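You operate a simulated robot arm through the tools that you are given. There is no shell and no other tool. Be economical: measure what you need, move in short steps, check, and stop when the job is done.

You are at the controls of a simulated robot arm. One attempt, no reset.

Task
Gauge the pin beside the gauge and fit it in its bracket.
Fine: the bracket that bears its size; the gauge jaw ends open.

The check looks at the end state, three seconds after you hand in, the way a careful person would. Anything else that was tipped, shoved, dropped, spilled or broken makes it a failure.

Robot
A 6-joint arm with a two-finger parallel gripper, fixed in place. Base frame: the origin is at the foot of the arm, x ahead of it, y to its left, z up; the work surface is at about z = 0.85. Readings come in m, degrees, newtons and seconds.
With the tool pointing down near the work surface it reaches from about 0.26 to 0.68 m from the base axis. Its first joint turns from -66.0 to 66.0 degrees. Payload 2.9 kg.
The TCP is the grasp point between the finger pads, 0.03 m short of the fingertips. In the tool frame z runs along the fingers and y along their closing line. The gripper opens to 0.11 m. The fingers are 0.02 m wide and 0.01 m thick; the gripper's body (0.048 by 0.112 m) begins 0.055 m behind the TCP.
Orientation is told as [roll, pitch, yaw] about the base's x, y, z axes, in that order, counted from this pose: with the fingers straight down and closing along the base's y, the tool's x points along the base's -x, its y along +y and its z along -z.

Tools
- The arm moves only by the tool move_arm. Its arguments are lists of equal length, an entry for each row: "travel": the shift along the tool's x, y, z in units of 200 mm (1.0 is 200 mm), a list of three; "angular": the turn, a rotation vector about the tool's x, y, z in units of 120 degrees (1.0 is 120 degrees), a list of three; "claw": the opening, from 0 (shut) to 1 (fully open). In form: {"travel": [[tx, ty, tz], ...], "angular": [[ax, ay, az], ...], "claw": [claw, ...]}. A call has 1 to 10 rows; each row is the pose to reach, as a shift and turn from the pose commanded when the call began, along the tool's axes at that moment. A call with a number of a shift or a turn outside -1 to 1 is refused whole. A row lasts 0.2 s, in which the tool goes at most 0.05 m and 8.6 degrees; a call with a longer step from one row to the next is refused whole, and so is a gripper value outside its range. Where a pose cannot be reached the arm comes as near as it can. A force on the tool above 40 N (or 10 N above the force at the start of the call, whichever is more), or a blocked arm, ends the call early, and 0.2 s more pass. Each finger travels about 0.108 m/s and halts on what it meets, pressing with about 37 N; the grip force reading is that of the motor and also rises with nothing between the fingers. The clock runs only during rows and for 0.2 s after the last one: add rows that repeat a pose to give the fingers time. The reply holds the time, the measured pose of the TCP, the force on the tool along the base axes, the opening and the grip force, in the units named above and with some noise.
- Cameras (640 x 400 px; columns grow to the right, rows downward): "scene" is fixed at [0.0809, 0.4448, 1.3933]; the picture's right is [-0.69, -0.72, 0.00], its down [-0.40, 0.38, -0.84] and it looks along [0.61, -0.58, -0.55] (base axes); focal length 335 px, centre (320, 200). "wrist" rides on the gripper at [0.072, 0.017, -0.103] in the tool frame; the picture's right is [-0.23, 0.97, 0.00], its down [-0.76, -0.18, -0.62] and it looks along [-0.61, -0.14, 0.78] (tool axes); focal length 222 px, centre (320, 200). There is no depth. A picture from a camera that has moved, and an enlarged one, comes with that camera's place and axes in the base frame and with its lens. The place of the scene camera against the robot may be out by one fixed shift of up to 0.012 m in any direction.
- grab_frame(camera): a new picture of that camera. The clock stands still meanwhile.
- enlarge(camera, box): a new picture of the part [left, top, right, bottom] of that camera's present view, enlarged. The clock stands still meanwhile.
- sign_off(): hands the job in; it is judged then, once.

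Go step by step. Nothing tells you positions but the pictures and the camera data: compare them with the known pose of the tool, close in by small moves and look again before you grip or let go. The budget is 120 turns and 76 pictures, counting those below and the enlarged ones. Unless the task says otherwise, let go and move clear before handing in, and close with one line.

The tools are called after ">>>" as name(argument=value, ...) on one line, values as JSON. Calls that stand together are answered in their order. move_arm: Moves the arm, as the interface text tells. Its arguments: {"type":"object","properties":{"travel":{"type":"array"},"angular":{"type":"array"},"claw":{"type":"array"}},"required":["travel","angular","claw"]} The other tools are called the same way: grab_frame (camera) takes a picture; enlarge (camera, box) takes an enlarged picture of a part of a camera's view; sign_off () hands the job in.

At the start:

```text
clock: 0.0
tcp_pos: [0.4261, -0.1259, 1.1068]
tool_rot: [0.0, 0.0, 0.0]
force: [0.1, 0.9, -0.5]
opening: 0.11
grip_force: 0.0
```

scene: 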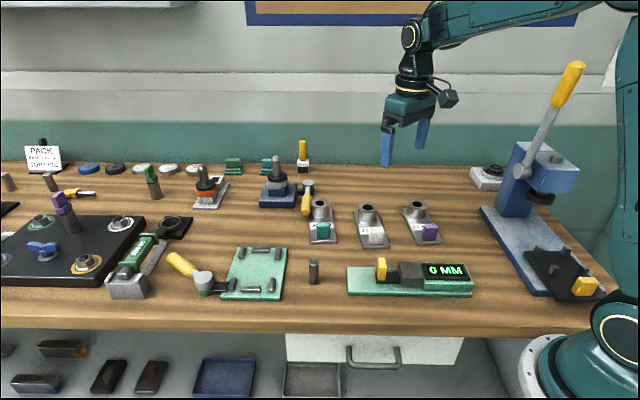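
wrist: 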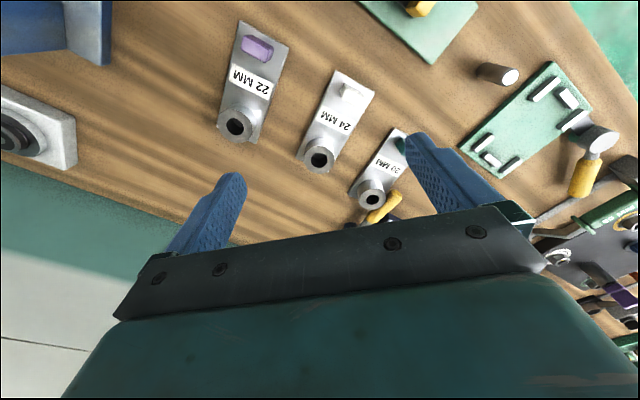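

I see a green gauge with a "0 MM" display, a dark pin standing to its left, and three brackets with labelled sizes. I'll enlarge these for detail.

>>> enlarge(camera="scene", box=[290, 180, 490, 305])

>>> enlarge(camera="wrist", box=[200, 0, 520, 220])

```text
3.20 times, centred on (390, 242) of scene
camera zoom: at [0.0809, 0.4448, 1.3933], right [-0.69, -0.72, 0.0], down [-0.4, 0.38, -0.84], along [0.61, -0.58, -0.55], focal length 1073 px, centre (96, 64)
```

zoom: 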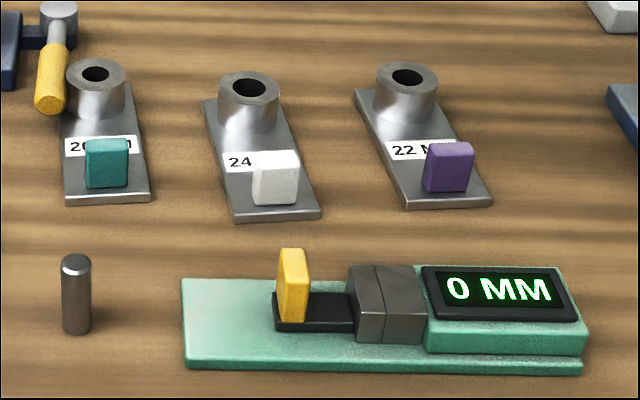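

```text
1.82 times, centred on (360, 110) of wrist
camera zoom: at [0.3533, -0.1108, 1.2088], right [0.23, 0.97, 0.0], down [0.76, -0.18, 0.62], along [0.61, -0.14, -0.78], focal length 404 px, centre (247, 364)
```

zoom: 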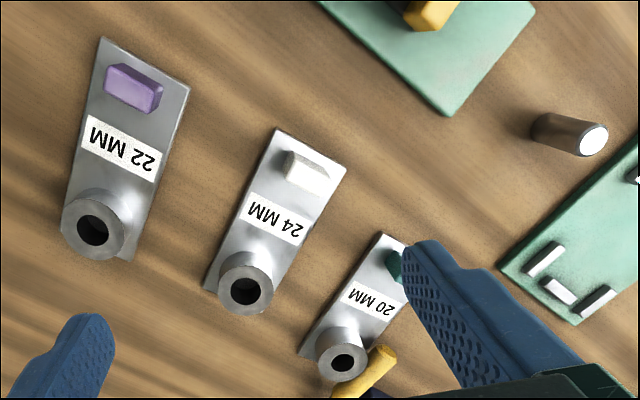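

The pin stands near (0.459, 0.102) with its top at about z = 0.90. The gauge lies diagonally around (0.32, -0.03), its jaws shut, and its slide runs along about (0.7, 0.7). I'll turn the tool to yaw -45 above the gauge and look.

>>> move_arm(travel=[[0.055, 0.088, 0.02], [0.11, 0.176, 0.04], [0.165, 0.265, 0.07], [0.22, 0.353, 0.09], [0.275, 0.44, 0.11], [0.33, 0.53, 0.135], [0.33, 0.53, 0.135]], angular=[[0, 0, 0.0625], [0, 0, 0.125], [0, 0, 0.1875], [0, 0, 0.25], [0, 0, 0.3125], [0, 0, 0.375], [0, 0, 0.375]], claw=[1, 1, 1, 1, 1, 1, 1])

>>> grab_frame(camera="wrist")

```text
clock: 1.6
tcp_pos: [0.3609, -0.0211, 1.0797]
tool_rot: [0.1, 0.0, -45.0]
force: [0.1, 0.2, -0.7]
opening: 0.1098
grip_force: 0.1
```

```text
71 pictures are left
camera wrist: at [0.3212, 0.0405, 1.1822], right [0.85, 0.53, 0.0], down [0.41, -0.66, 0.62], along [0.33, -0.53, -0.78], focal length 222 px, centre (320, 200)
```

wrist: 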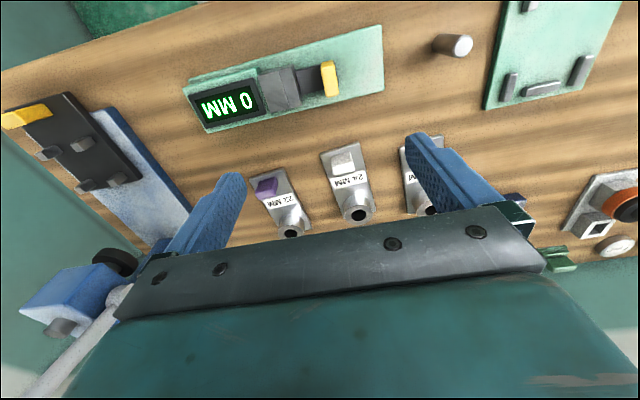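

>>> enlarge(camera="wrist", box=[170, 10, 400, 140])

```text
2.78 times, centred on (285, 75) of wrist
camera zoom: at [0.3212, 0.0405, 1.1822], right [0.85, 0.53, 0.0], down [0.41, -0.66, 0.62], along [0.33, -0.53, -0.78], focal length 618 px, centre (417, 548)
```

zoom: 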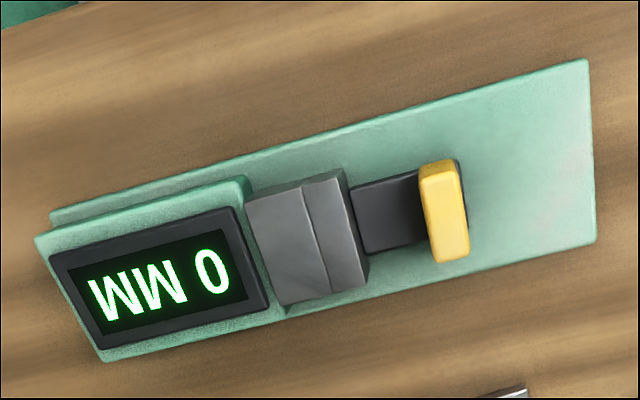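

Gauge centreline is at about y = x - 0.357, and the handle is near (0.36, 0.003). I'll lower above the handle to measure its height.

>>> move_arm(travel=[[0.04, 0.04, 0.2], [0.085, 0.085, 0.4], [0.085, 0.085, 0.4]], angular=[[0, 0, 0], [0, 0, 0], [0, 0, 0]], claw=[0.6, 0.6, 0.6])

>>> grab_frame(camera="wrist")

>>> enlarge(camera="scene", box=[290, 160, 490, 305])

```text
clock: 2.4
tcp_pos: [0.3599, 0.0008, 1.0009]
tool_rot: [0.0, -0.1, -45.0]
force: [-0.5, 0.6, -0.4]
opening: 0.0662
grip_force: 0.0
```

```text
69 pictures are left
camera wrist: at [0.321, 0.0635, 1.104], right [0.85, 0.53, 0.0], down [0.41, -0.66, 0.62], along [0.33, -0.53, -0.78], focal length 222 px, centre (320, 200)
```

wrist: 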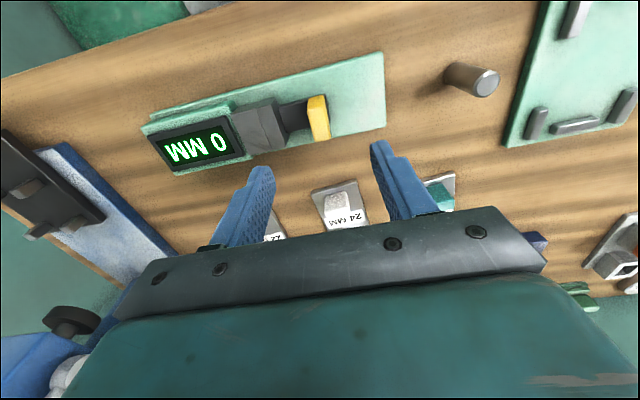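

```text
2.76 times, centred on (390, 232) of scene
camera zoom: at [0.0809, 0.4449, 1.3933], right [-0.69, -0.72, 0.0], down [-0.4, 0.38, -0.84], along [0.61, -0.58, -0.55], focal length 925 px, centre (127, 110)
```

zoom: 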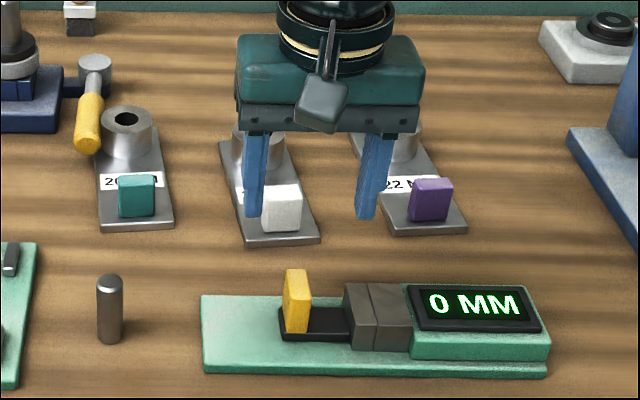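

The handle top looks to be at z ≈ 0.91, nearly under the tool. I'll drop partway with fingers open and check.

>>> move_arm(travel=[[0.02, 0.0, 0.17], [0.035, 0.003, 0.32], [0.035, 0.003, 0.32]], angular=[[0, 0, 0], [0, 0, 0], [0, 0, 0]], claw=[0.5, 0.45, 0.4])

>>> grab_frame(camera="wrist")

>>> enlarge(camera="scene", box=[320, 210, 480, 310])

```text
clock: 3.2
tcp_pos: [0.3553, 0.0081, 0.9355]
tool_rot: [0.0, 0.1, -45.0]
force: [-0.2, -0.2, 0.0]
opening: 0.0439
grip_force: 0.1
```

```text
67 pictures are left
camera wrist: at [0.3167, 0.0698, 1.0388], right [0.85, 0.53, 0.0], down [0.41, -0.66, 0.62], along [0.33, -0.53, -0.78], focal length 222 px, centre (320, 200)
```

wrist: 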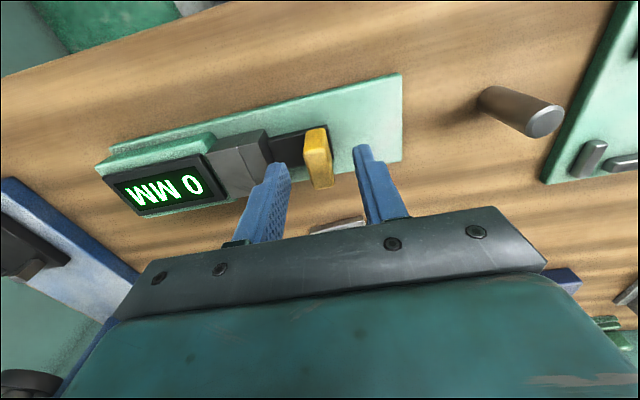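

```text
4.00 times, centred on (400, 260) of scene
camera zoom: at [0.081, 0.4448, 1.3933], right [-0.69, -0.72, 0.0], down [-0.4, 0.38, -0.84], along [0.61, -0.58, -0.55], focal length 1341 px, centre (0, -40)
```

zoom: 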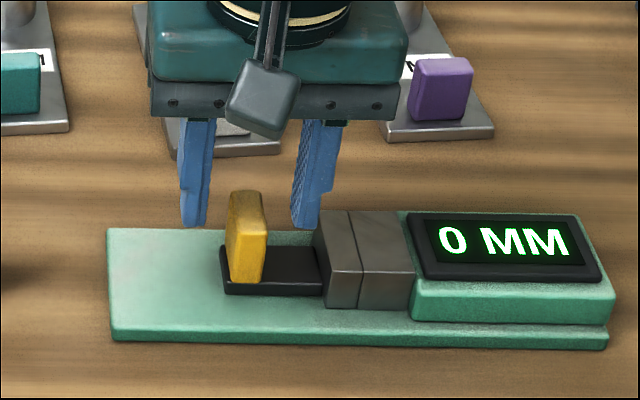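

>>> enlarge(camera="wrist", box=[240, 110, 400, 210])

```text
4.00 times, centred on (320, 160) of wrist
camera zoom: at [0.3167, 0.0698, 1.0388], right [0.85, 0.53, 0.0], down [0.41, -0.66, 0.62], along [0.33, -0.53, -0.78], focal length 888 px, centre (320, 360)
```

zoom: 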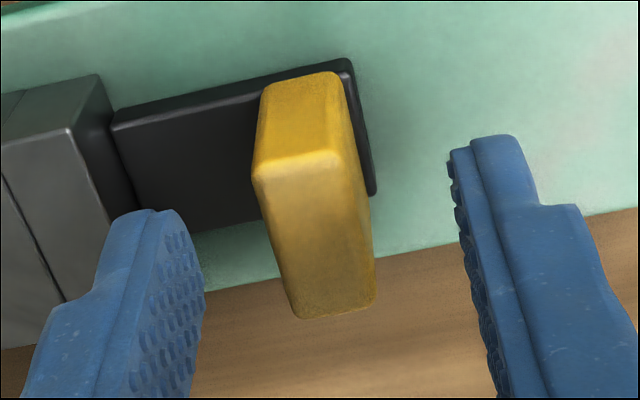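

The handle top is at z ≈ 0.911, centred near (0.357, 0.004). I'll go to z ≈ 0.916 with a narrower opening, then grip the handle.

>>> move_arm(travel=[[-0.02, -0.012, 0.0], [-0.02, -0.012, 0.05], [-0.02, -0.012, 0.097], [-0.02, -0.012, 0.097], [-0.02, -0.012, 0.097], [-0.02, -0.012, 0.097]], angular=[[0, 0, 0], [0, 0, 0], [0, 0, 0], [0, 0, 0], [0, 0, 0], [0, 0, 0]], claw=[0.3, 0.28, 0.28, 0.28, 0.0, 0.0])

>>> grab_frame(camera="wrist")

```text
clock: 4.6
tcp_pos: [0.3572, 0.0059, 0.9158]
tool_rot: [-0.1, -0.1, -45.0]
force: [-0.5, 0.3, -2.9]
opening: 0.0155
grip_force: 45.2
```

```text
64 pictures are left
camera wrist: at [0.3179, 0.0668, 1.0185], right [0.85, 0.53, 0.0], down [0.41, -0.66, 0.62], along [0.33, -0.53, -0.78], focal length 222 px, centre (320, 200)
```

wrist: 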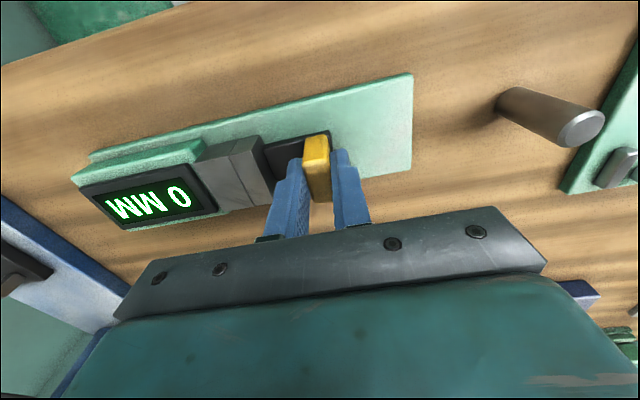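

The handle is gripped. I'll slide the jaw open along tool +y by about 45 mm.

>>> move_arm(travel=[[0, 0.03, 0], [0, 0.06, 0], [0, 0.09, 0], [0, 0.12, 0], [0, 0.15, 0], [0, 0.18, 0], [0, 0.21, 0], [0, 0.225, 0], [0, 0.225, 0]], angular=[[0, 0, 0], [0, 0, 0], [0, 0, 0], [0, 0, 0], [0, 0, 0], [0, 0, 0], [0, 0, 0], [0, 0, 0], [0, 0, 0]], claw=[0, 0, 0, 0, 0, 0, 0, 0, 0])

>>> grab_frame(camera="wrist")

>>> enlarge(camera="scene", box=[320, 210, 480, 310])

```text
clock: 6.6
tcp_pos: [0.3887, 0.0365, 0.916]
tool_rot: [0.1, 0.0, -45.0]
force: [1.2, -1.4, 0.0]
opening: 0.0154
grip_force: 45.1
```

```text
63 pictures are left
camera wrist: at [0.3492, 0.0983, 1.0186], right [0.85, 0.53, 0.0], down [0.41, -0.66, 0.62], along [0.33, -0.53, -0.78], focal length 222 px, centre (320, 200)
```

wrist: 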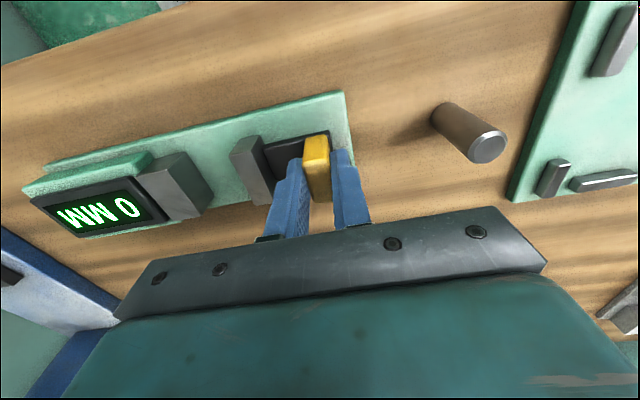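

```text
4.00 times, centred on (400, 260) of scene
camera zoom: at [0.081, 0.4448, 1.3933], right [-0.69, -0.72, 0.0], down [-0.4, 0.38, -0.84], along [0.61, -0.58, -0.55], focal length 1341 px, centre (0, -40)
```

zoom: 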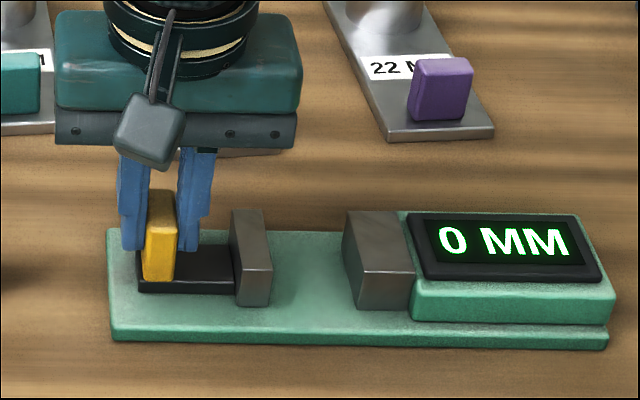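

The jaw is open by about 45 mm. I'll release the handle and rise.

>>> move_arm(travel=[[0, 0, 0], [0, 0, 0], [0, 0, -0.2], [0, 0, -0.4], [0, 0, -0.55], [0, 0, -0.55]], angular=[[0, 0, 0], [0, 0, 0], [0, 0, 0], [0, 0, 0], [0, 0, 0], [0, 0, 0]], claw=[0.3, 0.3, 0.3, 0.4, 0.5, 0.5])

>>> enlarge(camera="wrist", box=[80, 20, 400, 220])

```text
clock: 8.0
tcp_pos: [0.3868, 0.0383, 1.0258]
tool_rot: [0.0, 0.0, -45.0]
force: [0.8, -0.3, -0.5]
opening: 0.0549
grip_force: 0.0
```

```text
2.00 times, centred on (240, 120) of wrist
camera zoom: at [0.3485, 0.0995, 1.1294], right [0.85, 0.53, 0.0], down [0.41, -0.66, 0.62], along [0.33, -0.53, -0.78], focal length 444 px, centre (480, 360)
```

zoom: 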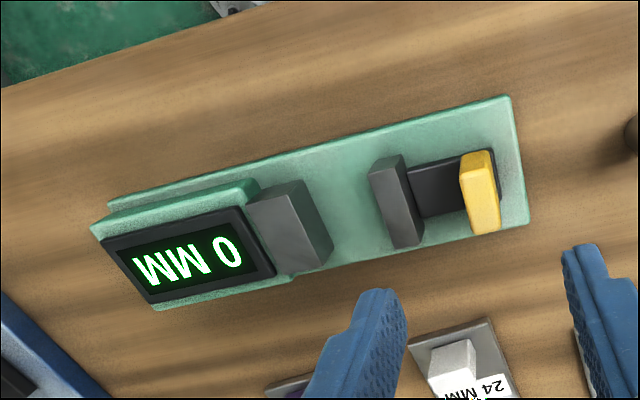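

Between the jaws the pin should stand at about (0.336, -0.021). Now I'll move above the pin and turn to yaw +45, so the fingers close across the gauge axis.

>>> move_arm(travel=[[-0.003, 0.05, 0], [-0.006, 0.1, 0], [-0.009, 0.15, 0], [-0.012, 0.2, 0], [-0.015, 0.25, 0], [-0.018, 0.3, 0], [-0.021, 0.35, 0], [-0.024, 0.4, 0], [-0.027, 0.45, 0], [-0.03, 0.48, 0]], angular=[[0, 0, -0.07], [0, 0, -0.14], [0, 0, -0.21], [0, 0, -0.28], [0, 0, -0.35], [0, 0, -0.42], [0, 0, -0.49], [0, 0, -0.56], [0, 0, -0.63], [0, 0, -0.7]], claw=[0.5, 0.5, 0.5, 0.5, 0.5, 0.5, 0.5, 0.5, 0.5, 0.5])

>>> move_arm(travel=[[0, 0, 0], [0, 0, 0]], angular=[[0, 0, -0.05], [0, 0, -0.05]], claw=[0.5, 0.5])

>>> grab_frame(camera="wrist")

>>> grab_frame(camera="scene")

```text
clock: 10.2
tcp_pos: [0.4607, 0.1005, 1.0246]
tool_rot: [-0.1, 0.0, 39.0]
force: [0.5, 0.0, 0.1]
opening: 0.0549
grip_force: 0.0
```

```text
clock: 10.8
tcp_pos: [0.46, 0.1005, 1.0255]
tool_rot: [0.0, 0.0, 45.1]
force: [0.1, 0.5, -0.5]
opening: 0.0548
grip_force: 0.0
```

```text
60 pictures are left
camera wrist: at [0.3971, 0.0598, 1.1286], right [-0.53, 0.85, 0.0], down [0.66, 0.41, 0.62], along [0.53, 0.33, -0.78], focal length 222 px, centre (320, 200)
```

wrist: 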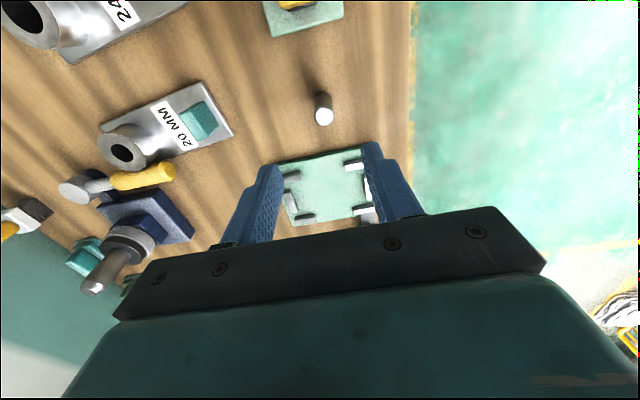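

```text
59 pictures are left
```

scene: 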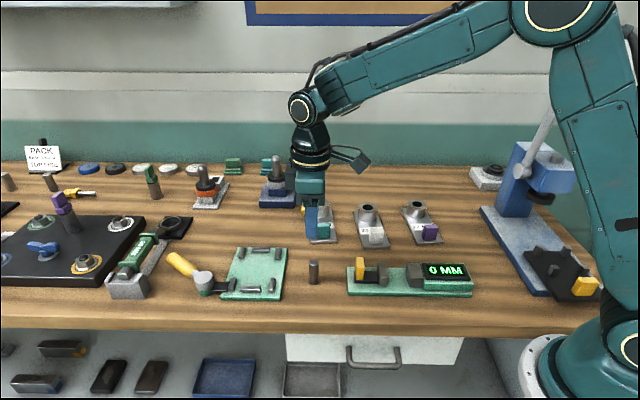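

The pin's top reads (0.457, 0.102), close to under the tool. I'll lower and recheck.

>>> move_arm(travel=[[0.003, 0.015, 0.16], [0.003, 0.015, 0.325], [0.003, 0.015, 0.325]], angular=[[0, 0, 0], [0, 0, 0], [0, 0, 0]], claw=[0.5, 0.5, 0.5])

>>> enlarge(camera="wrist", box=[220, 90, 420, 215])

>>> enlarge(camera="scene", box=[260, 190, 380, 300])

```text
clock: 11.6
tcp_pos: [0.4579, 0.1027, 0.9588]
tool_rot: [0.0, 0.0, 45.0]
force: [-0.9, 0.2, -0.3]
opening: 0.0551
grip_force: 0.1
```

```text
3.20 times, centred on (320, 152) of wrist
camera zoom: at [0.3938, 0.0627, 1.0616], right [-0.53, 0.85, 0.0], down [0.66, 0.41, 0.62], along [0.53, 0.33, -0.78], focal length 711 px, centre (320, 352)
```

zoom: 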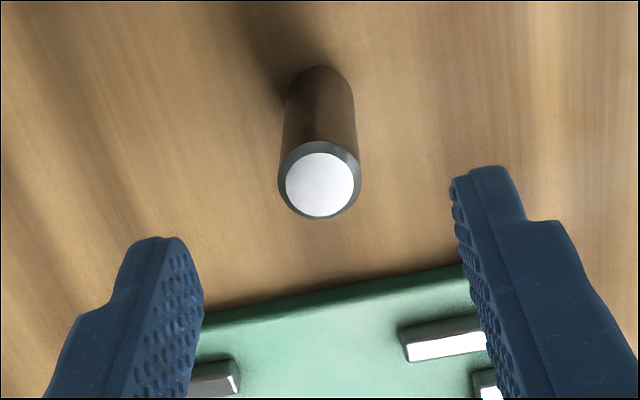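

```text
3.64 times, centred on (320, 245) of scene
camera zoom: at [0.0809, 0.4448, 1.3933], right [-0.69, -0.72, 0.0], down [-0.4, 0.38, -0.84], along [0.61, -0.58, -0.55], focal length 1219 px, centre (320, 36)
```

zoom: 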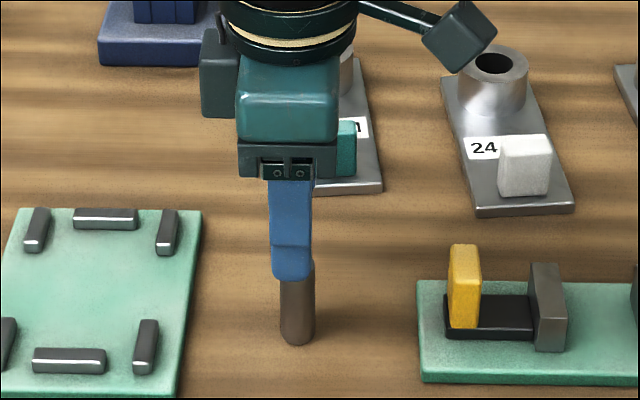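

The pin is centred under the tool. I'll descend to z ≈ 0.915 and grip its upper part.

>>> move_arm(travel=[[0, 0, 0.1], [0, 0, 0.219], [0, 0, 0.219], [0, 0, 0.219], [0, 0, 0.219], [0, 0, 0.219]], angular=[[0, 0, 0], [0, 0, 0], [0, 0, 0], [0, 0, 0], [0, 0, 0], [0, 0, 0]], claw=[0.5, 0.5, 0.5, 0, 0, 0])

>>> enlarge(camera="scene", box=[260, 190, 380, 300])

```text
clock: 13.0
tcp_pos: [0.4577, 0.104, 0.9156]
tool_rot: [0.1, 0.0, 45.0]
force: [0.6, -0.5, -0.2]
opening: 0.0189
grip_force: 36.9
```

```text
3.64 times, centred on (320, 245) of scene
camera zoom: at [0.081, 0.4448, 1.3933], right [-0.69, -0.72, 0.0], down [-0.4, 0.38, -0.84], along [0.61, -0.58, -0.55], focal length 1219 px, centre (320, 36)
```

zoom: 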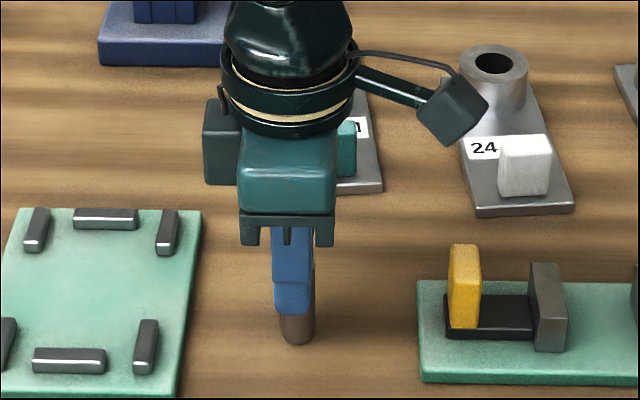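

The pin is gripped (opening 0.019). I'll lift it and carry it over the gap between the jaws.

>>> move_arm(travel=[[0, 0, -0.2], [0, 0, -0.4], [0, 0, -0.525], [0.15, -0.002, -0.525], [0.35, -0.004, -0.525], [0.55, -0.006, -0.525], [0.75, -0.008, -0.525], [0.872, -0.009, -0.525], [0.872, -0.009, -0.525]], angular=[[0, 0, 0], [0, 0, 0], [0, 0, 0], [0, 0, 0], [0, 0, 0], [0, 0, 0], [0, 0, 0], [0, 0, 0], [0, 0, 0]], claw=[0, 0, 0, 0, 0, 0, 0, 0, 0])

>>> grab_frame(camera="wrist")

>>> enlarge(camera="scene", box=[320, 190, 480, 310])

```text
clock: 15.0
tcp_pos: [0.3358, -0.0268, 1.0197]
tool_rot: [0.1, 0.0, 45.0]
force: [0.2, -0.2, -1.2]
opening: 0.0187
grip_force: 37.1
```

```text
55 pictures are left
camera wrist: at [0.2726, -0.0672, 1.1221], right [-0.53, 0.85, 0.0], down [0.66, 0.41, 0.62], along [0.53, 0.33, -0.78], focal length 222 px, centre (320, 200)
```

wrist: 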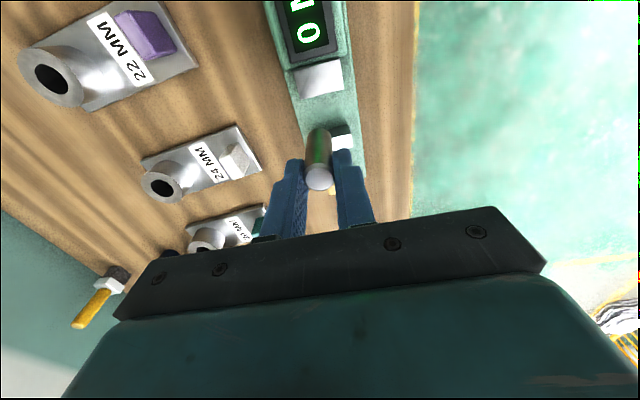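

```text
3.33 times, centred on (400, 250) of scene
camera zoom: at [0.0809, 0.4448, 1.3933], right [-0.69, -0.72, 0.0], down [-0.4, 0.38, -0.84], along [0.61, -0.58, -0.55], focal length 1117 px, centre (53, 33)
```

zoom: 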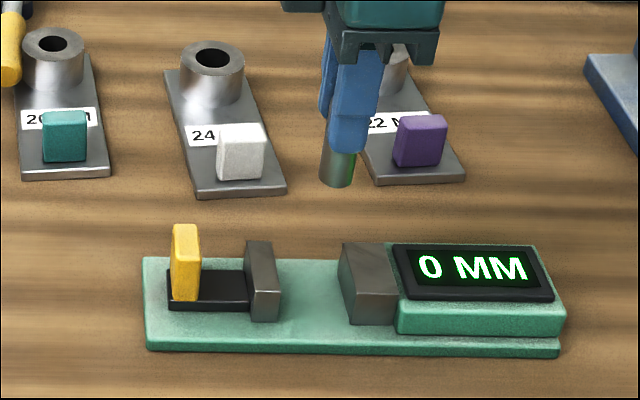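

>>> enlarge(camera="wrist", box=[220, 30, 420, 210])

```text
2.22 times, centred on (320, 120) of wrist
camera zoom: at [0.2726, -0.0672, 1.1221], right [-0.53, 0.85, 0.0], down [0.66, 0.41, 0.62], along [0.53, 0.33, -0.78], focal length 494 px, centre (320, 378)
```

zoom: 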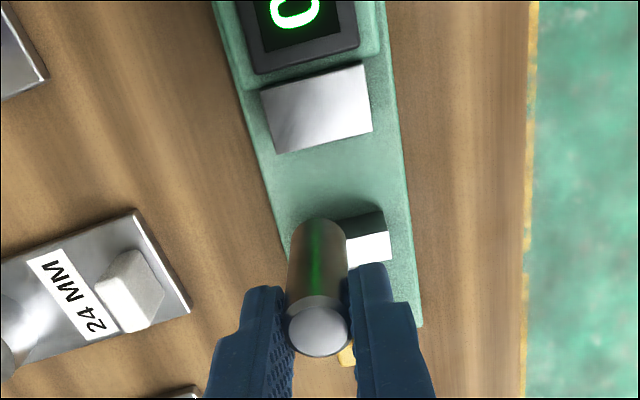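

The gap's centre comes out at (0.3355, -0.020), so I'll correct and lower the pin to just above the plate.

>>> move_arm(travel=[[-0.023, 0.025, 0.0], [-0.023, 0.025, 0.1], [-0.023, 0.025, 0.2], [-0.023, 0.025, 0.3], [-0.023, 0.025, 0.4], [-0.023, 0.025, 0.4]], angular=[[0, 0, 0], [0, 0, 0], [0, 0, 0], [0, 0, 0], [0, 0, 0], [0, 0, 0]], claw=[0, 0, 0, 0, 0, 0])

>>> enlarge(camera="wrist", box=[220, 30, 420, 210])

>>> enlarge(camera="scene", box=[320, 210, 480, 310])

```text
clock: 16.4
tcp_pos: [0.3358, -0.0164, 0.941]
tool_rot: [-0.1, 0.0, 45.0]
force: [0.3, 0.5, -1.7]
opening: 0.0189
grip_force: 36.8
```

```text
2.22 times, centred on (320, 120) of wrist
camera zoom: at [0.2727, -0.0575, 1.0442], right [-0.53, 0.85, 0.0], down [0.66, 0.41, 0.62], along [0.53, 0.33, -0.78], focal length 494 px, centre (320, 378)
```

zoom: 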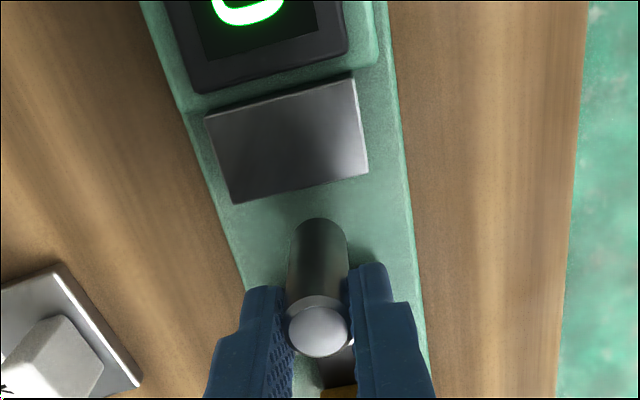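

```text
4.00 times, centred on (400, 260) of scene
camera zoom: at [0.081, 0.4448, 1.3933], right [-0.69, -0.72, 0.0], down [-0.4, 0.38, -0.84], along [0.61, -0.58, -0.55], focal length 1341 px, centre (0, -40)
```

zoom: 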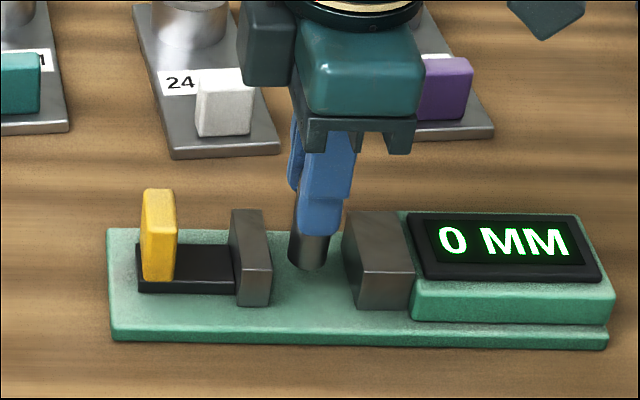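

The pin is well placed between the jaws, about 17 mm above the plate. I'll lower slowly, watching the force.

>>> move_arm(travel=[[0, -0.008, 0.02], [0, -0.008, 0.04], [0, -0.008, 0.06], [0, -0.008, 0.07], [0, -0.008, 0.075], [0, -0.008, 0.075]], angular=[[0, 0, 0], [0, 0, 0], [0, 0, 0], [0, 0, 0], [0, 0, 0], [0, 0, 0]], claw=[0, 0, 0, 0, 0, 0])

>>> enlarge(camera="scene", box=[340, 230, 440, 300])

```text
clock: 17.8
tcp_pos: [0.3367, -0.0174, 0.9277]
tool_rot: [0.0, 0.0, 45.0]
force: [0.0, -0.6, 1.7]
opening: 0.0189
grip_force: 37.5
```

```text
5.71 times, centred on (390, 265) of scene
camera zoom: at [0.0809, 0.4448, 1.3933], right [-0.69, -0.72, 0.0], down [-0.4, 0.38, -0.84], along [0.61, -0.58, -0.55], focal length 1915 px, centre (-80, -171)
```

zoom: 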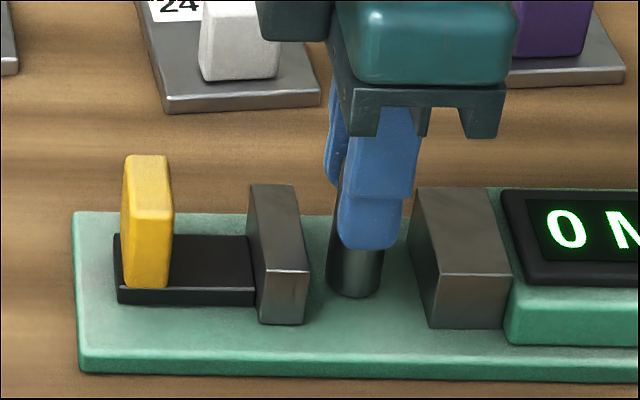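

The force has flipped sign, so the pin may be just touching. I'll nudge down another 1–2 mm to confirm.

>>> move_arm(travel=[[0, 0, 0.005], [0, 0, 0.01], [0, 0, 0.01]], angular=[[0, 0, 0], [0, 0, 0], [0, 0, 0]], claw=[0, 0, 0])

```text
clock: 18.6
tcp_pos: [0.3371, -0.0176, 0.9255]
tool_rot: [-0.1, -0.2, 45.1]
force: [-5.2, -2.0, 28.8]
opening: 0.0189
grip_force: 37.3
```

Contact is clear at 29 N. I'll back off slightly, release and rise.

>>> move_arm(travel=[[0, 0, -0.008], [0, 0, -0.008], [0, 0, -0.008], [0, 0, -0.008], [0, 0, -0.1], [0, 0, -0.3], [0, 0, -0.5], [0, 0, -0.5]], angular=[[0, 0, 0], [0, 0, 0], [0, 0, 0], [0, 0, 0], [0, 0, 0], [0, 0, 0], [0, 0, 0], [0, 0, 0]], claw=[0, 0.3, 0.45, 0.45, 0.45, 0.45, 0.45, 0.45])

>>> enlarge(camera="scene", box=[340, 230, 440, 300])

>>> enlarge(camera="wrist", box=[220, 10, 420, 190])

```text
clock: 20.4
tcp_pos: [0.3362, -0.0176, 1.024]
tool_rot: [-0.1, 0.0, 45.0]
force: [-0.6, 0.1, 0.0]
opening: 0.0493
grip_force: 0.0
```

```text
5.71 times, centred on (390, 265) of scene
camera zoom: at [0.0809, 0.4448, 1.3933], right [-0.69, -0.72, 0.0], down [-0.4, 0.38, -0.84], along [0.61, -0.58, -0.55], focal length 1915 px, centre (-80, -171)
```

zoom: 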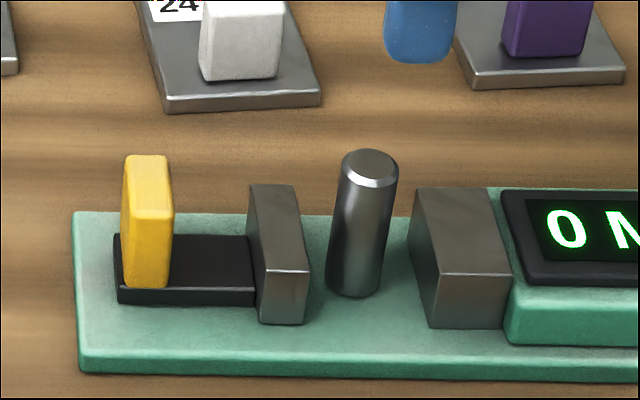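

```text
2.22 times, centred on (320, 100) of wrist
camera zoom: at [0.273, -0.0577, 1.1282], right [-0.53, 0.85, 0.0], down [0.66, 0.41, 0.62], along [0.53, 0.33, -0.78], focal length 494 px, centre (320, 422)
```

zoom: 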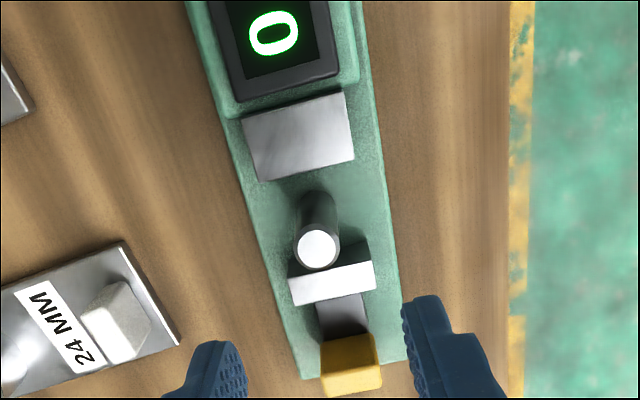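

The pin stands upright between the jaws. Now I'll return to yaw -45 above the handle.

>>> move_arm(travel=[[-0.04, 0.001, 0], [-0.08, 0.002, 0], [-0.12, 0.003, 0], [-0.16, 0.004, 0], [-0.2, 0.005, 0], [-0.24, 0.006, 0], [-0.28, 0.007, 0], [-0.32, 0.009, 0], [-0.36, 0.01, 0], [-0.377, 0.011, 0]], angular=[[0, 0, 0.07], [0, 0, 0.14], [0, 0, 0.21], [0, 0, 0.28], [0, 0, 0.35], [0, 0, 0.42], [0, 0, 0.49], [0, 0, 0.56], [0, 0, 0.63], [0, 0, 0.7]], claw=[0.4, 0.35, 0.35, 0.35, 0.35, 0.35, 0.35, 0.35, 0.3, 0.3])

>>> move_arm(travel=[[0, 0, 0], [0, 0, 0], [0, 0, 0.2], [0, 0, 0.38], [0, 0, 0.38]], angular=[[0, 0, 0.05], [0, 0, 0.05], [0, 0, 0.05], [0, 0, 0.05], [0, 0, 0.05]], claw=[0.3, 0.3, 0.3, 0.3, 0.3])

>>> grab_frame(camera="wrist")

```text
clock: 22.6
tcp_pos: [0.3882, 0.0385, 1.0238]
tool_rot: [0.0, 0.0, -39.1]
force: [0.4, -0.8, -0.3]
opening: 0.0332
grip_force: 0.0
```

```text
clock: 23.8
tcp_pos: [0.387, 0.0435, 0.9508]
tool_rot: [0.0, 0.0, -45.1]
force: [0.1, 0.1, 0.3]
opening: 0.0329
grip_force: 0.0
```

```text
47 pictures are left
camera wrist: at [0.3479, 0.1052, 1.0536], right [0.85, 0.53, 0.0], down [0.41, -0.66, 0.62], along [0.33, -0.53, -0.78], focal length 222 px, centre (320, 200)
```

wrist: 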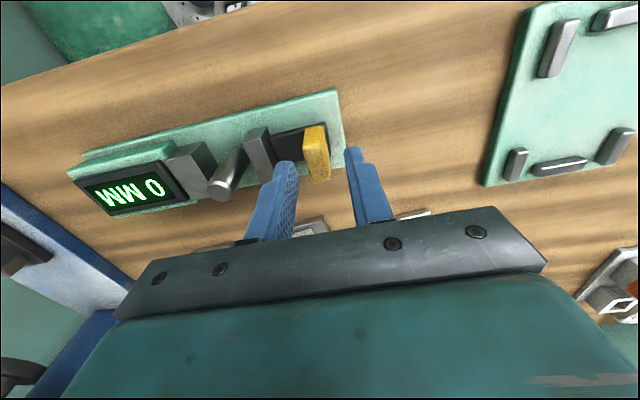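

The handle is centred between the fingers. I'll descend and grip it.

>>> move_arm(travel=[[-0.03, -0.008, 0.05], [-0.03, -0.008, 0.12], [-0.03, -0.008, 0.175], [-0.03, -0.008, 0.175], [-0.03, -0.008, 0.175], [-0.03, -0.008, 0.175]], angular=[[0, 0, 0], [0, 0, 0], [0, 0, 0], [0, 0, 0], [0, 0, 0], [0, 0, 0]], claw=[0.3, 0.3, 0.3, 0.3, 0.0, 0.0])

>>> enlarge(camera="scene", box=[330, 220, 480, 310])

```text
clock: 25.2
tcp_pos: [0.3915, 0.0356, 0.9139]
tool_rot: [0.0, 0.0, -45.0]
force: [0.3, -1.2, -2.3]
opening: 0.0154
grip_force: 44.8
```

```text
4.27 times, centred on (405, 265) of scene
camera zoom: at [0.081, 0.4448, 1.3933], right [-0.69, -0.72, 0.0], down [-0.4, 0.38, -0.84], along [0.61, -0.58, -0.55], focal length 1430 px, centre (-43, -77)
```

zoom: 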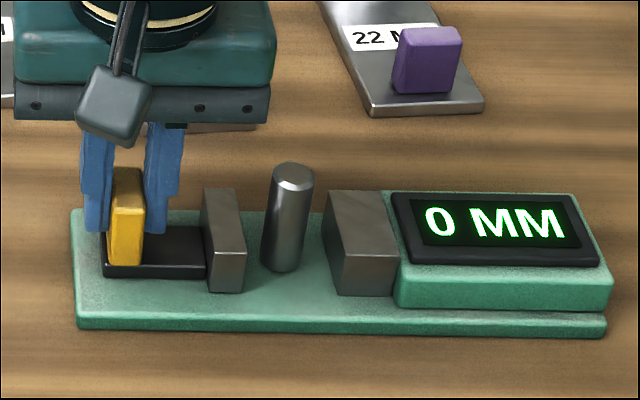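

The handle is gripped. I'll close the jaw gently toward the pin, 18 mm first.

>>> move_arm(travel=[[0, -0.01, 0], [0, -0.02, 0], [0, -0.03, 0], [0, -0.04, 0], [0, -0.05, 0], [0, -0.06, 0], [0, -0.07, 0], [0, -0.08, 0], [0, -0.09, 0], [0, -0.09, 0]], angular=[[0, 0, 0], [0, 0, 0], [0, 0, 0], [0, 0, 0], [0, 0, 0], [0, 0, 0], [0, 0, 0], [0, 0, 0], [0, 0, 0], [0, 0, 0]], claw=[0, 0, 0, 0, 0, 0, 0, 0, 0, 0])

>>> enlarge(camera="scene", box=[330, 220, 480, 310])

```text
clock: 27.4
tcp_pos: [0.3764, 0.021, 0.9133]
tool_rot: [-0.1, 0.3, -44.9]
force: [-11.9, 12.7, -22.3]
opening: 0.0156
grip_force: 44.5
```

```text
4.27 times, centred on (405, 265) of scene
camera zoom: at [0.0809, 0.4452, 1.3932], right [-0.69, -0.72, 0.0], down [-0.4, 0.38, -0.84], along [0.61, -0.58, -0.55], focal length 1430 px, centre (-43, -77)
```

zoom: 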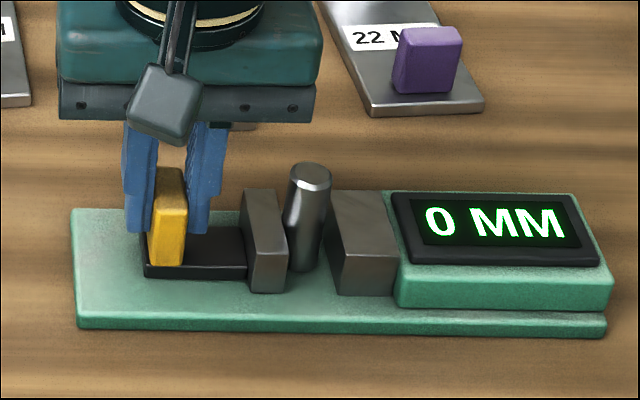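

There is some sideways strain on the grip, so I'll ease it while continuing to close in 1 mm steps.

>>> move_arm(travel=[[0.005, 0, 0.007], [0.01, -0.005, 0.012], [0.01, -0.01, 0.012], [0.01, -0.015, 0.012], [0.01, -0.02, 0.012], [0.01, -0.025, 0.012], [0.01, -0.03, 0.012], [0.01, -0.03, 0.012]], angular=[[0, 0, 0], [0, 0, 0], [0, 0, 0], [0, 0, 0], [0, 0, 0], [0, 0, 0], [0, 0, 0], [0, 0, 0]], claw=[0, 0, 0, 0, 0, 0, 0, 0])

>>> enlarge(camera="scene", box=[330, 220, 480, 310])

```text
clock: 29.2
tcp_pos: [0.3741, 0.0173, 0.9114]
tool_rot: [0.2, -0.2, -45.1]
force: [-4.4, 5.7, 39.1]
opening: 0.0158
grip_force: 44.9
```

```text
4.27 times, centred on (405, 265) of scene
camera zoom: at [0.0804, 0.445, 1.3933], right [-0.69, -0.72, 0.0], down [-0.4, 0.38, -0.84], along [0.61, -0.58, -0.55], focal length 1430 px, centre (-43, -77)
```

zoom: 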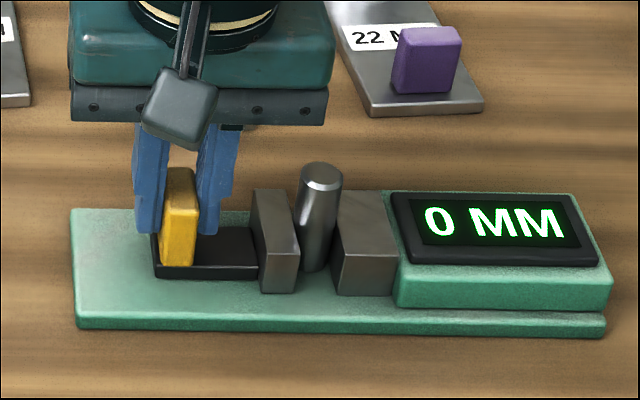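

>>> move_arm(travel=[[0.002, 0, -0.0075], [0.002, -0.005, -0.0075], [0.002, -0.01, -0.0075], [0.002, -0.015, -0.0075], [0.002, -0.02, -0.0075], [0.002, -0.02, -0.0075]], angular=[[0, 0, 0], [0, 0, 0], [0, 0, 0], [0, 0, 0], [0, 0, 0], [0, 0, 0]], claw=[0, 0, 0, 0, 0, 0])

>>> enlarge(camera="scene", box=[370, 230, 470, 300])

```text
clock: 30.6
tcp_pos: [0.3726, 0.0173, 0.9129]
tool_rot: [0.7, 0.1, -44.7]
force: [16.3, 31.5, 16.0]
opening: 0.0155
grip_force: 44.8
```

```text
5.71 times, centred on (420, 265) of scene
camera zoom: at [0.0812, 0.4457, 1.393], right [-0.69, -0.72, 0.0], down [-0.4, 0.38, -0.84], along [0.61, -0.58, -0.55], focal length 1915 px, centre (-251, -171)
```

zoom: 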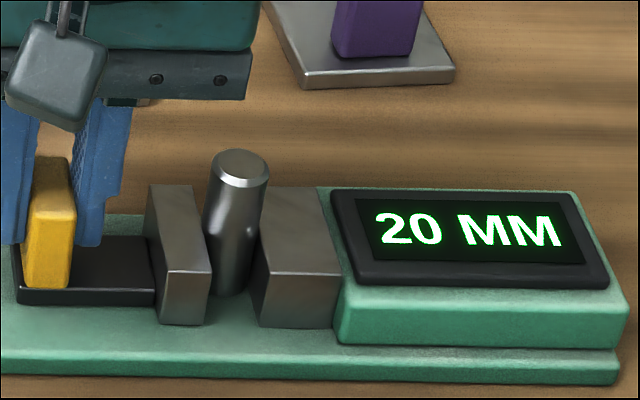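

The gauge reads 20 MM with the pin clamped. Now I'll open the jaw again.

>>> move_arm(travel=[[0, 0.02, 0], [0, 0.04, 0], [0, 0.06, 0], [0, 0.08, 0], [0, 0.1, 0], [0, 0.12, 0], [0, 0.14, 0], [0, 0.145, 0], [0, 0.145, 0]], angular=[[0, 0, 0], [0, 0, 0], [0, 0, 0], [0, 0, 0], [0, 0, 0], [0, 0, 0], [0, 0, 0], [0, 0, 0], [0, 0, 0]], claw=[0, 0, 0, 0, 0, 0, 0, 0, 0])

>>> enlarge(camera="scene", box=[330, 220, 480, 310])

```text
clock: 32.6
tcp_pos: [0.3916, 0.0325, 0.9111]
tool_rot: [0.0, -0.2, -45.1]
force: [9.4, -10.7, -4.1]
opening: 0.0158
grip_force: 44.9
```

```text
4.27 times, centred on (405, 265) of scene
camera zoom: at [0.0812, 0.4446, 1.3933], right [-0.69, -0.72, 0.0], down [-0.4, 0.38, -0.84], along [0.61, -0.58, -0.55], focal length 1430 px, centre (-43, -77)
```

zoom: 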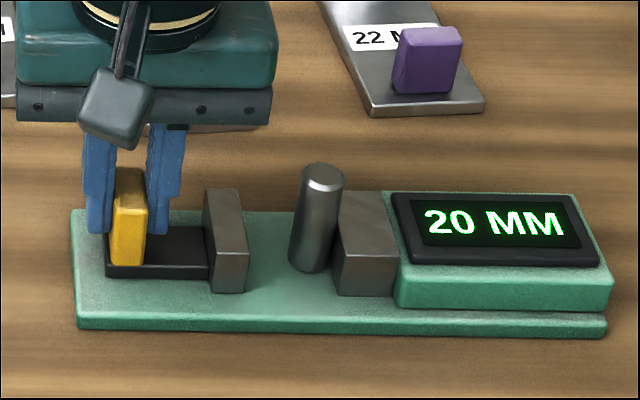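

The jaw is open and the display holds 20 MM. I'll release and rise.

>>> move_arm(travel=[[0, 0, 0], [0, 0, 0], [0, 0, 0], [0, 0, -0.1], [0, 0, -0.3], [0, 0, -0.54], [0, 0, -0.54]], angular=[[0, 0, 0], [0, 0, 0], [0, 0, 0], [0, 0, 0], [0, 0, 0], [0, 0, 0], [0, 0, 0]], claw=[0.3, 0.3, 0.3, 0.3, 0.35, 0.5, 0.5])

>>> grab_frame(camera="wrist")

>>> grab_frame(camera="scene")

```text
clock: 34.2
tcp_pos: [0.3899, 0.0359, 1.0201]
tool_rot: [0.0, 0.0, -45.0]
force: [-0.2, 0.6, -0.5]
opening: 0.0548
grip_force: 0.1
```

```text
41 pictures are left
camera wrist: at [0.3501, 0.0979, 1.124], right [0.85, 0.53, 0.0], down [0.41, -0.66, 0.62], along [0.33, -0.53, -0.78], focal length 222 px, centre (320, 200)
```

wrist: 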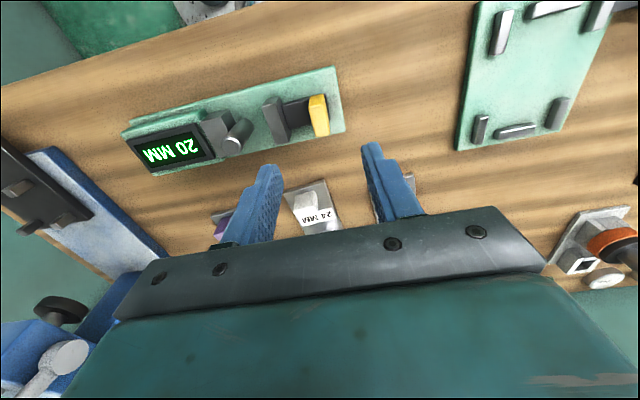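

```text
40 pictures are left
```

scene: 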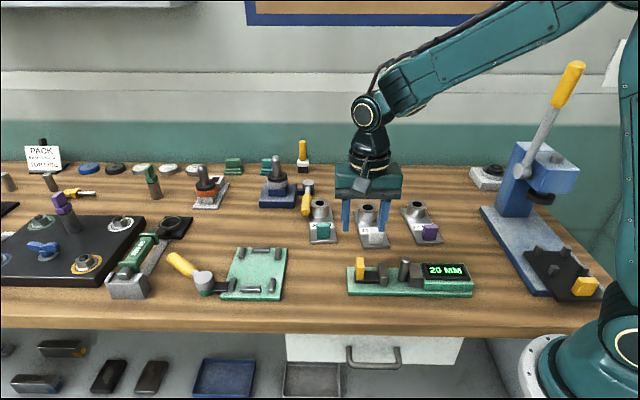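

Next I turn to yaw +45 over the pin, which should be near (0.326, -0.028).

>>> move_arm(travel=[[0, -0.045, 0], [0, -0.09, 0], [0, -0.135, 0], [0, -0.18, 0], [0, -0.225, 0], [0, -0.27, 0], [0, -0.315, 0], [0, -0.36, 0], [0, -0.405, 0], [0, -0.438, 0]], angular=[[0, 0, -0.07], [0, 0, -0.14], [0, 0, -0.21], [0, 0, -0.28], [0, 0, -0.35], [0, 0, -0.42], [0, 0, -0.49], [0, 0, -0.56], [0, 0, -0.63], [0, 0, -0.7]], claw=[0.5, 0.5, 0.5, 0.5, 0.5, 0.5, 0.5, 0.5, 0.5, 0.5])

>>> move_arm(travel=[[0, 0, 0.1], [0, 0, 0.2], [0, 0, 0.2]], angular=[[0, 0, -0.05], [0, 0, -0.05], [0, 0, -0.05]], claw=[0.5, 0.5, 0.5])

>>> enlarge(camera="wrist", box=[220, 60, 420, 210])

```text
clock: 36.4
tcp_pos: [0.3298, -0.0263, 1.0205]
tool_rot: [0.0, 0.0, 39.2]
force: [-0.1, 0.6, -0.4]
opening: 0.0549
grip_force: 0.1
```

```text
clock: 37.2
tcp_pos: [0.3289, -0.0279, 0.9804]
tool_rot: [0.0, 0.0, 45.0]
force: [-1.0, 0.7, -0.3]
opening: 0.0549
grip_force: 0.0
```

```text
2.67 times, centred on (320, 135) of wrist
camera zoom: at [0.266, -0.0681, 1.0834], right [-0.53, 0.85, 0.0], down [0.66, 0.41, 0.62], along [0.53, 0.33, -0.78], focal length 592 px, centre (320, 373)
```

zoom: 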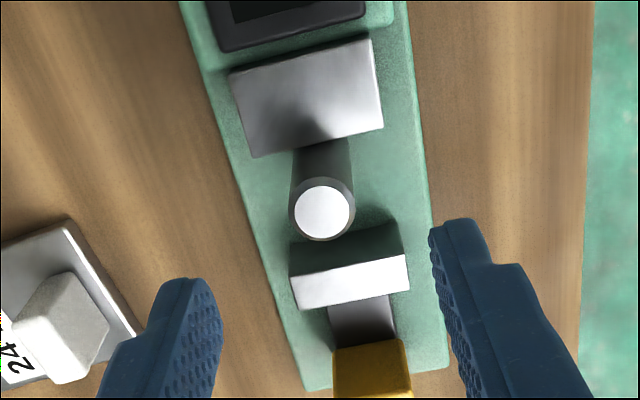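

The pin top is at (0.327, -0.029), right where the tool is. I'll descend and grip.

>>> move_arm(travel=[[0, 0, 0.1], [0, 0, 0.2], [0, 0, 0.26], [0, 0, 0.26], [0, 0, 0.26], [0, 0, 0.26], [0, 0, 0.26]], angular=[[0, 0, 0], [0, 0, 0], [0, 0, 0], [0, 0, 0], [0, 0, 0], [0, 0, 0], [0, 0, 0]], claw=[0.5, 0.5, 0.5, 0.5, 0, 0, 0])

>>> enlarge(camera="scene", box=[330, 220, 480, 310])

>>> enlarge(camera="scene", box=[280, 170, 400, 250])

```text
clock: 38.8
tcp_pos: [0.3313, -0.029, 0.9298]
tool_rot: [-0.1, -0.1, 45.0]
force: [0.3, 0.9, 1.2]
opening: 0.0187
grip_force: 36.7
```

```text
4.27 times, centred on (405, 265) of scene
camera zoom: at [0.081, 0.4448, 1.3933], right [-0.69, -0.72, 0.0], down [-0.4, 0.38, -0.84], along [0.61, -0.58, -0.55], focal length 1430 px, centre (-43, -77)
```

zoom: 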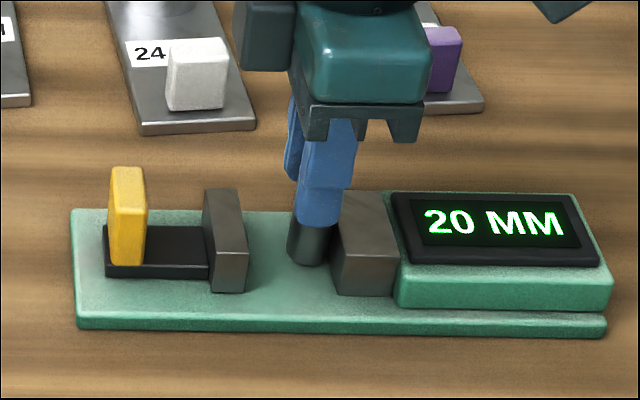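

```text
5.00 times, centred on (340, 210) of scene
camera zoom: at [0.081, 0.4448, 1.3933], right [-0.69, -0.72, 0.0], down [-0.4, 0.38, -0.84], along [0.61, -0.58, -0.55], focal length 1676 px, centre (220, 150)
```

zoom: 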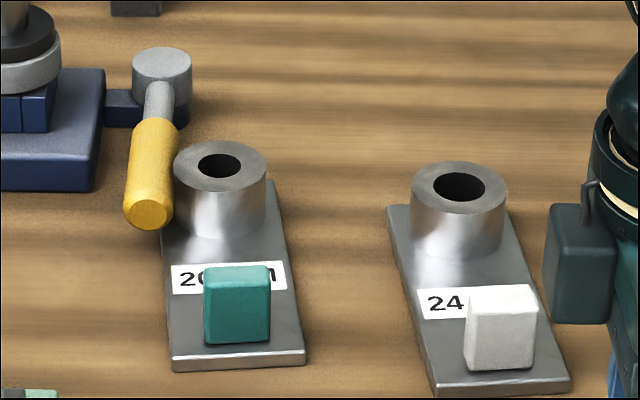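

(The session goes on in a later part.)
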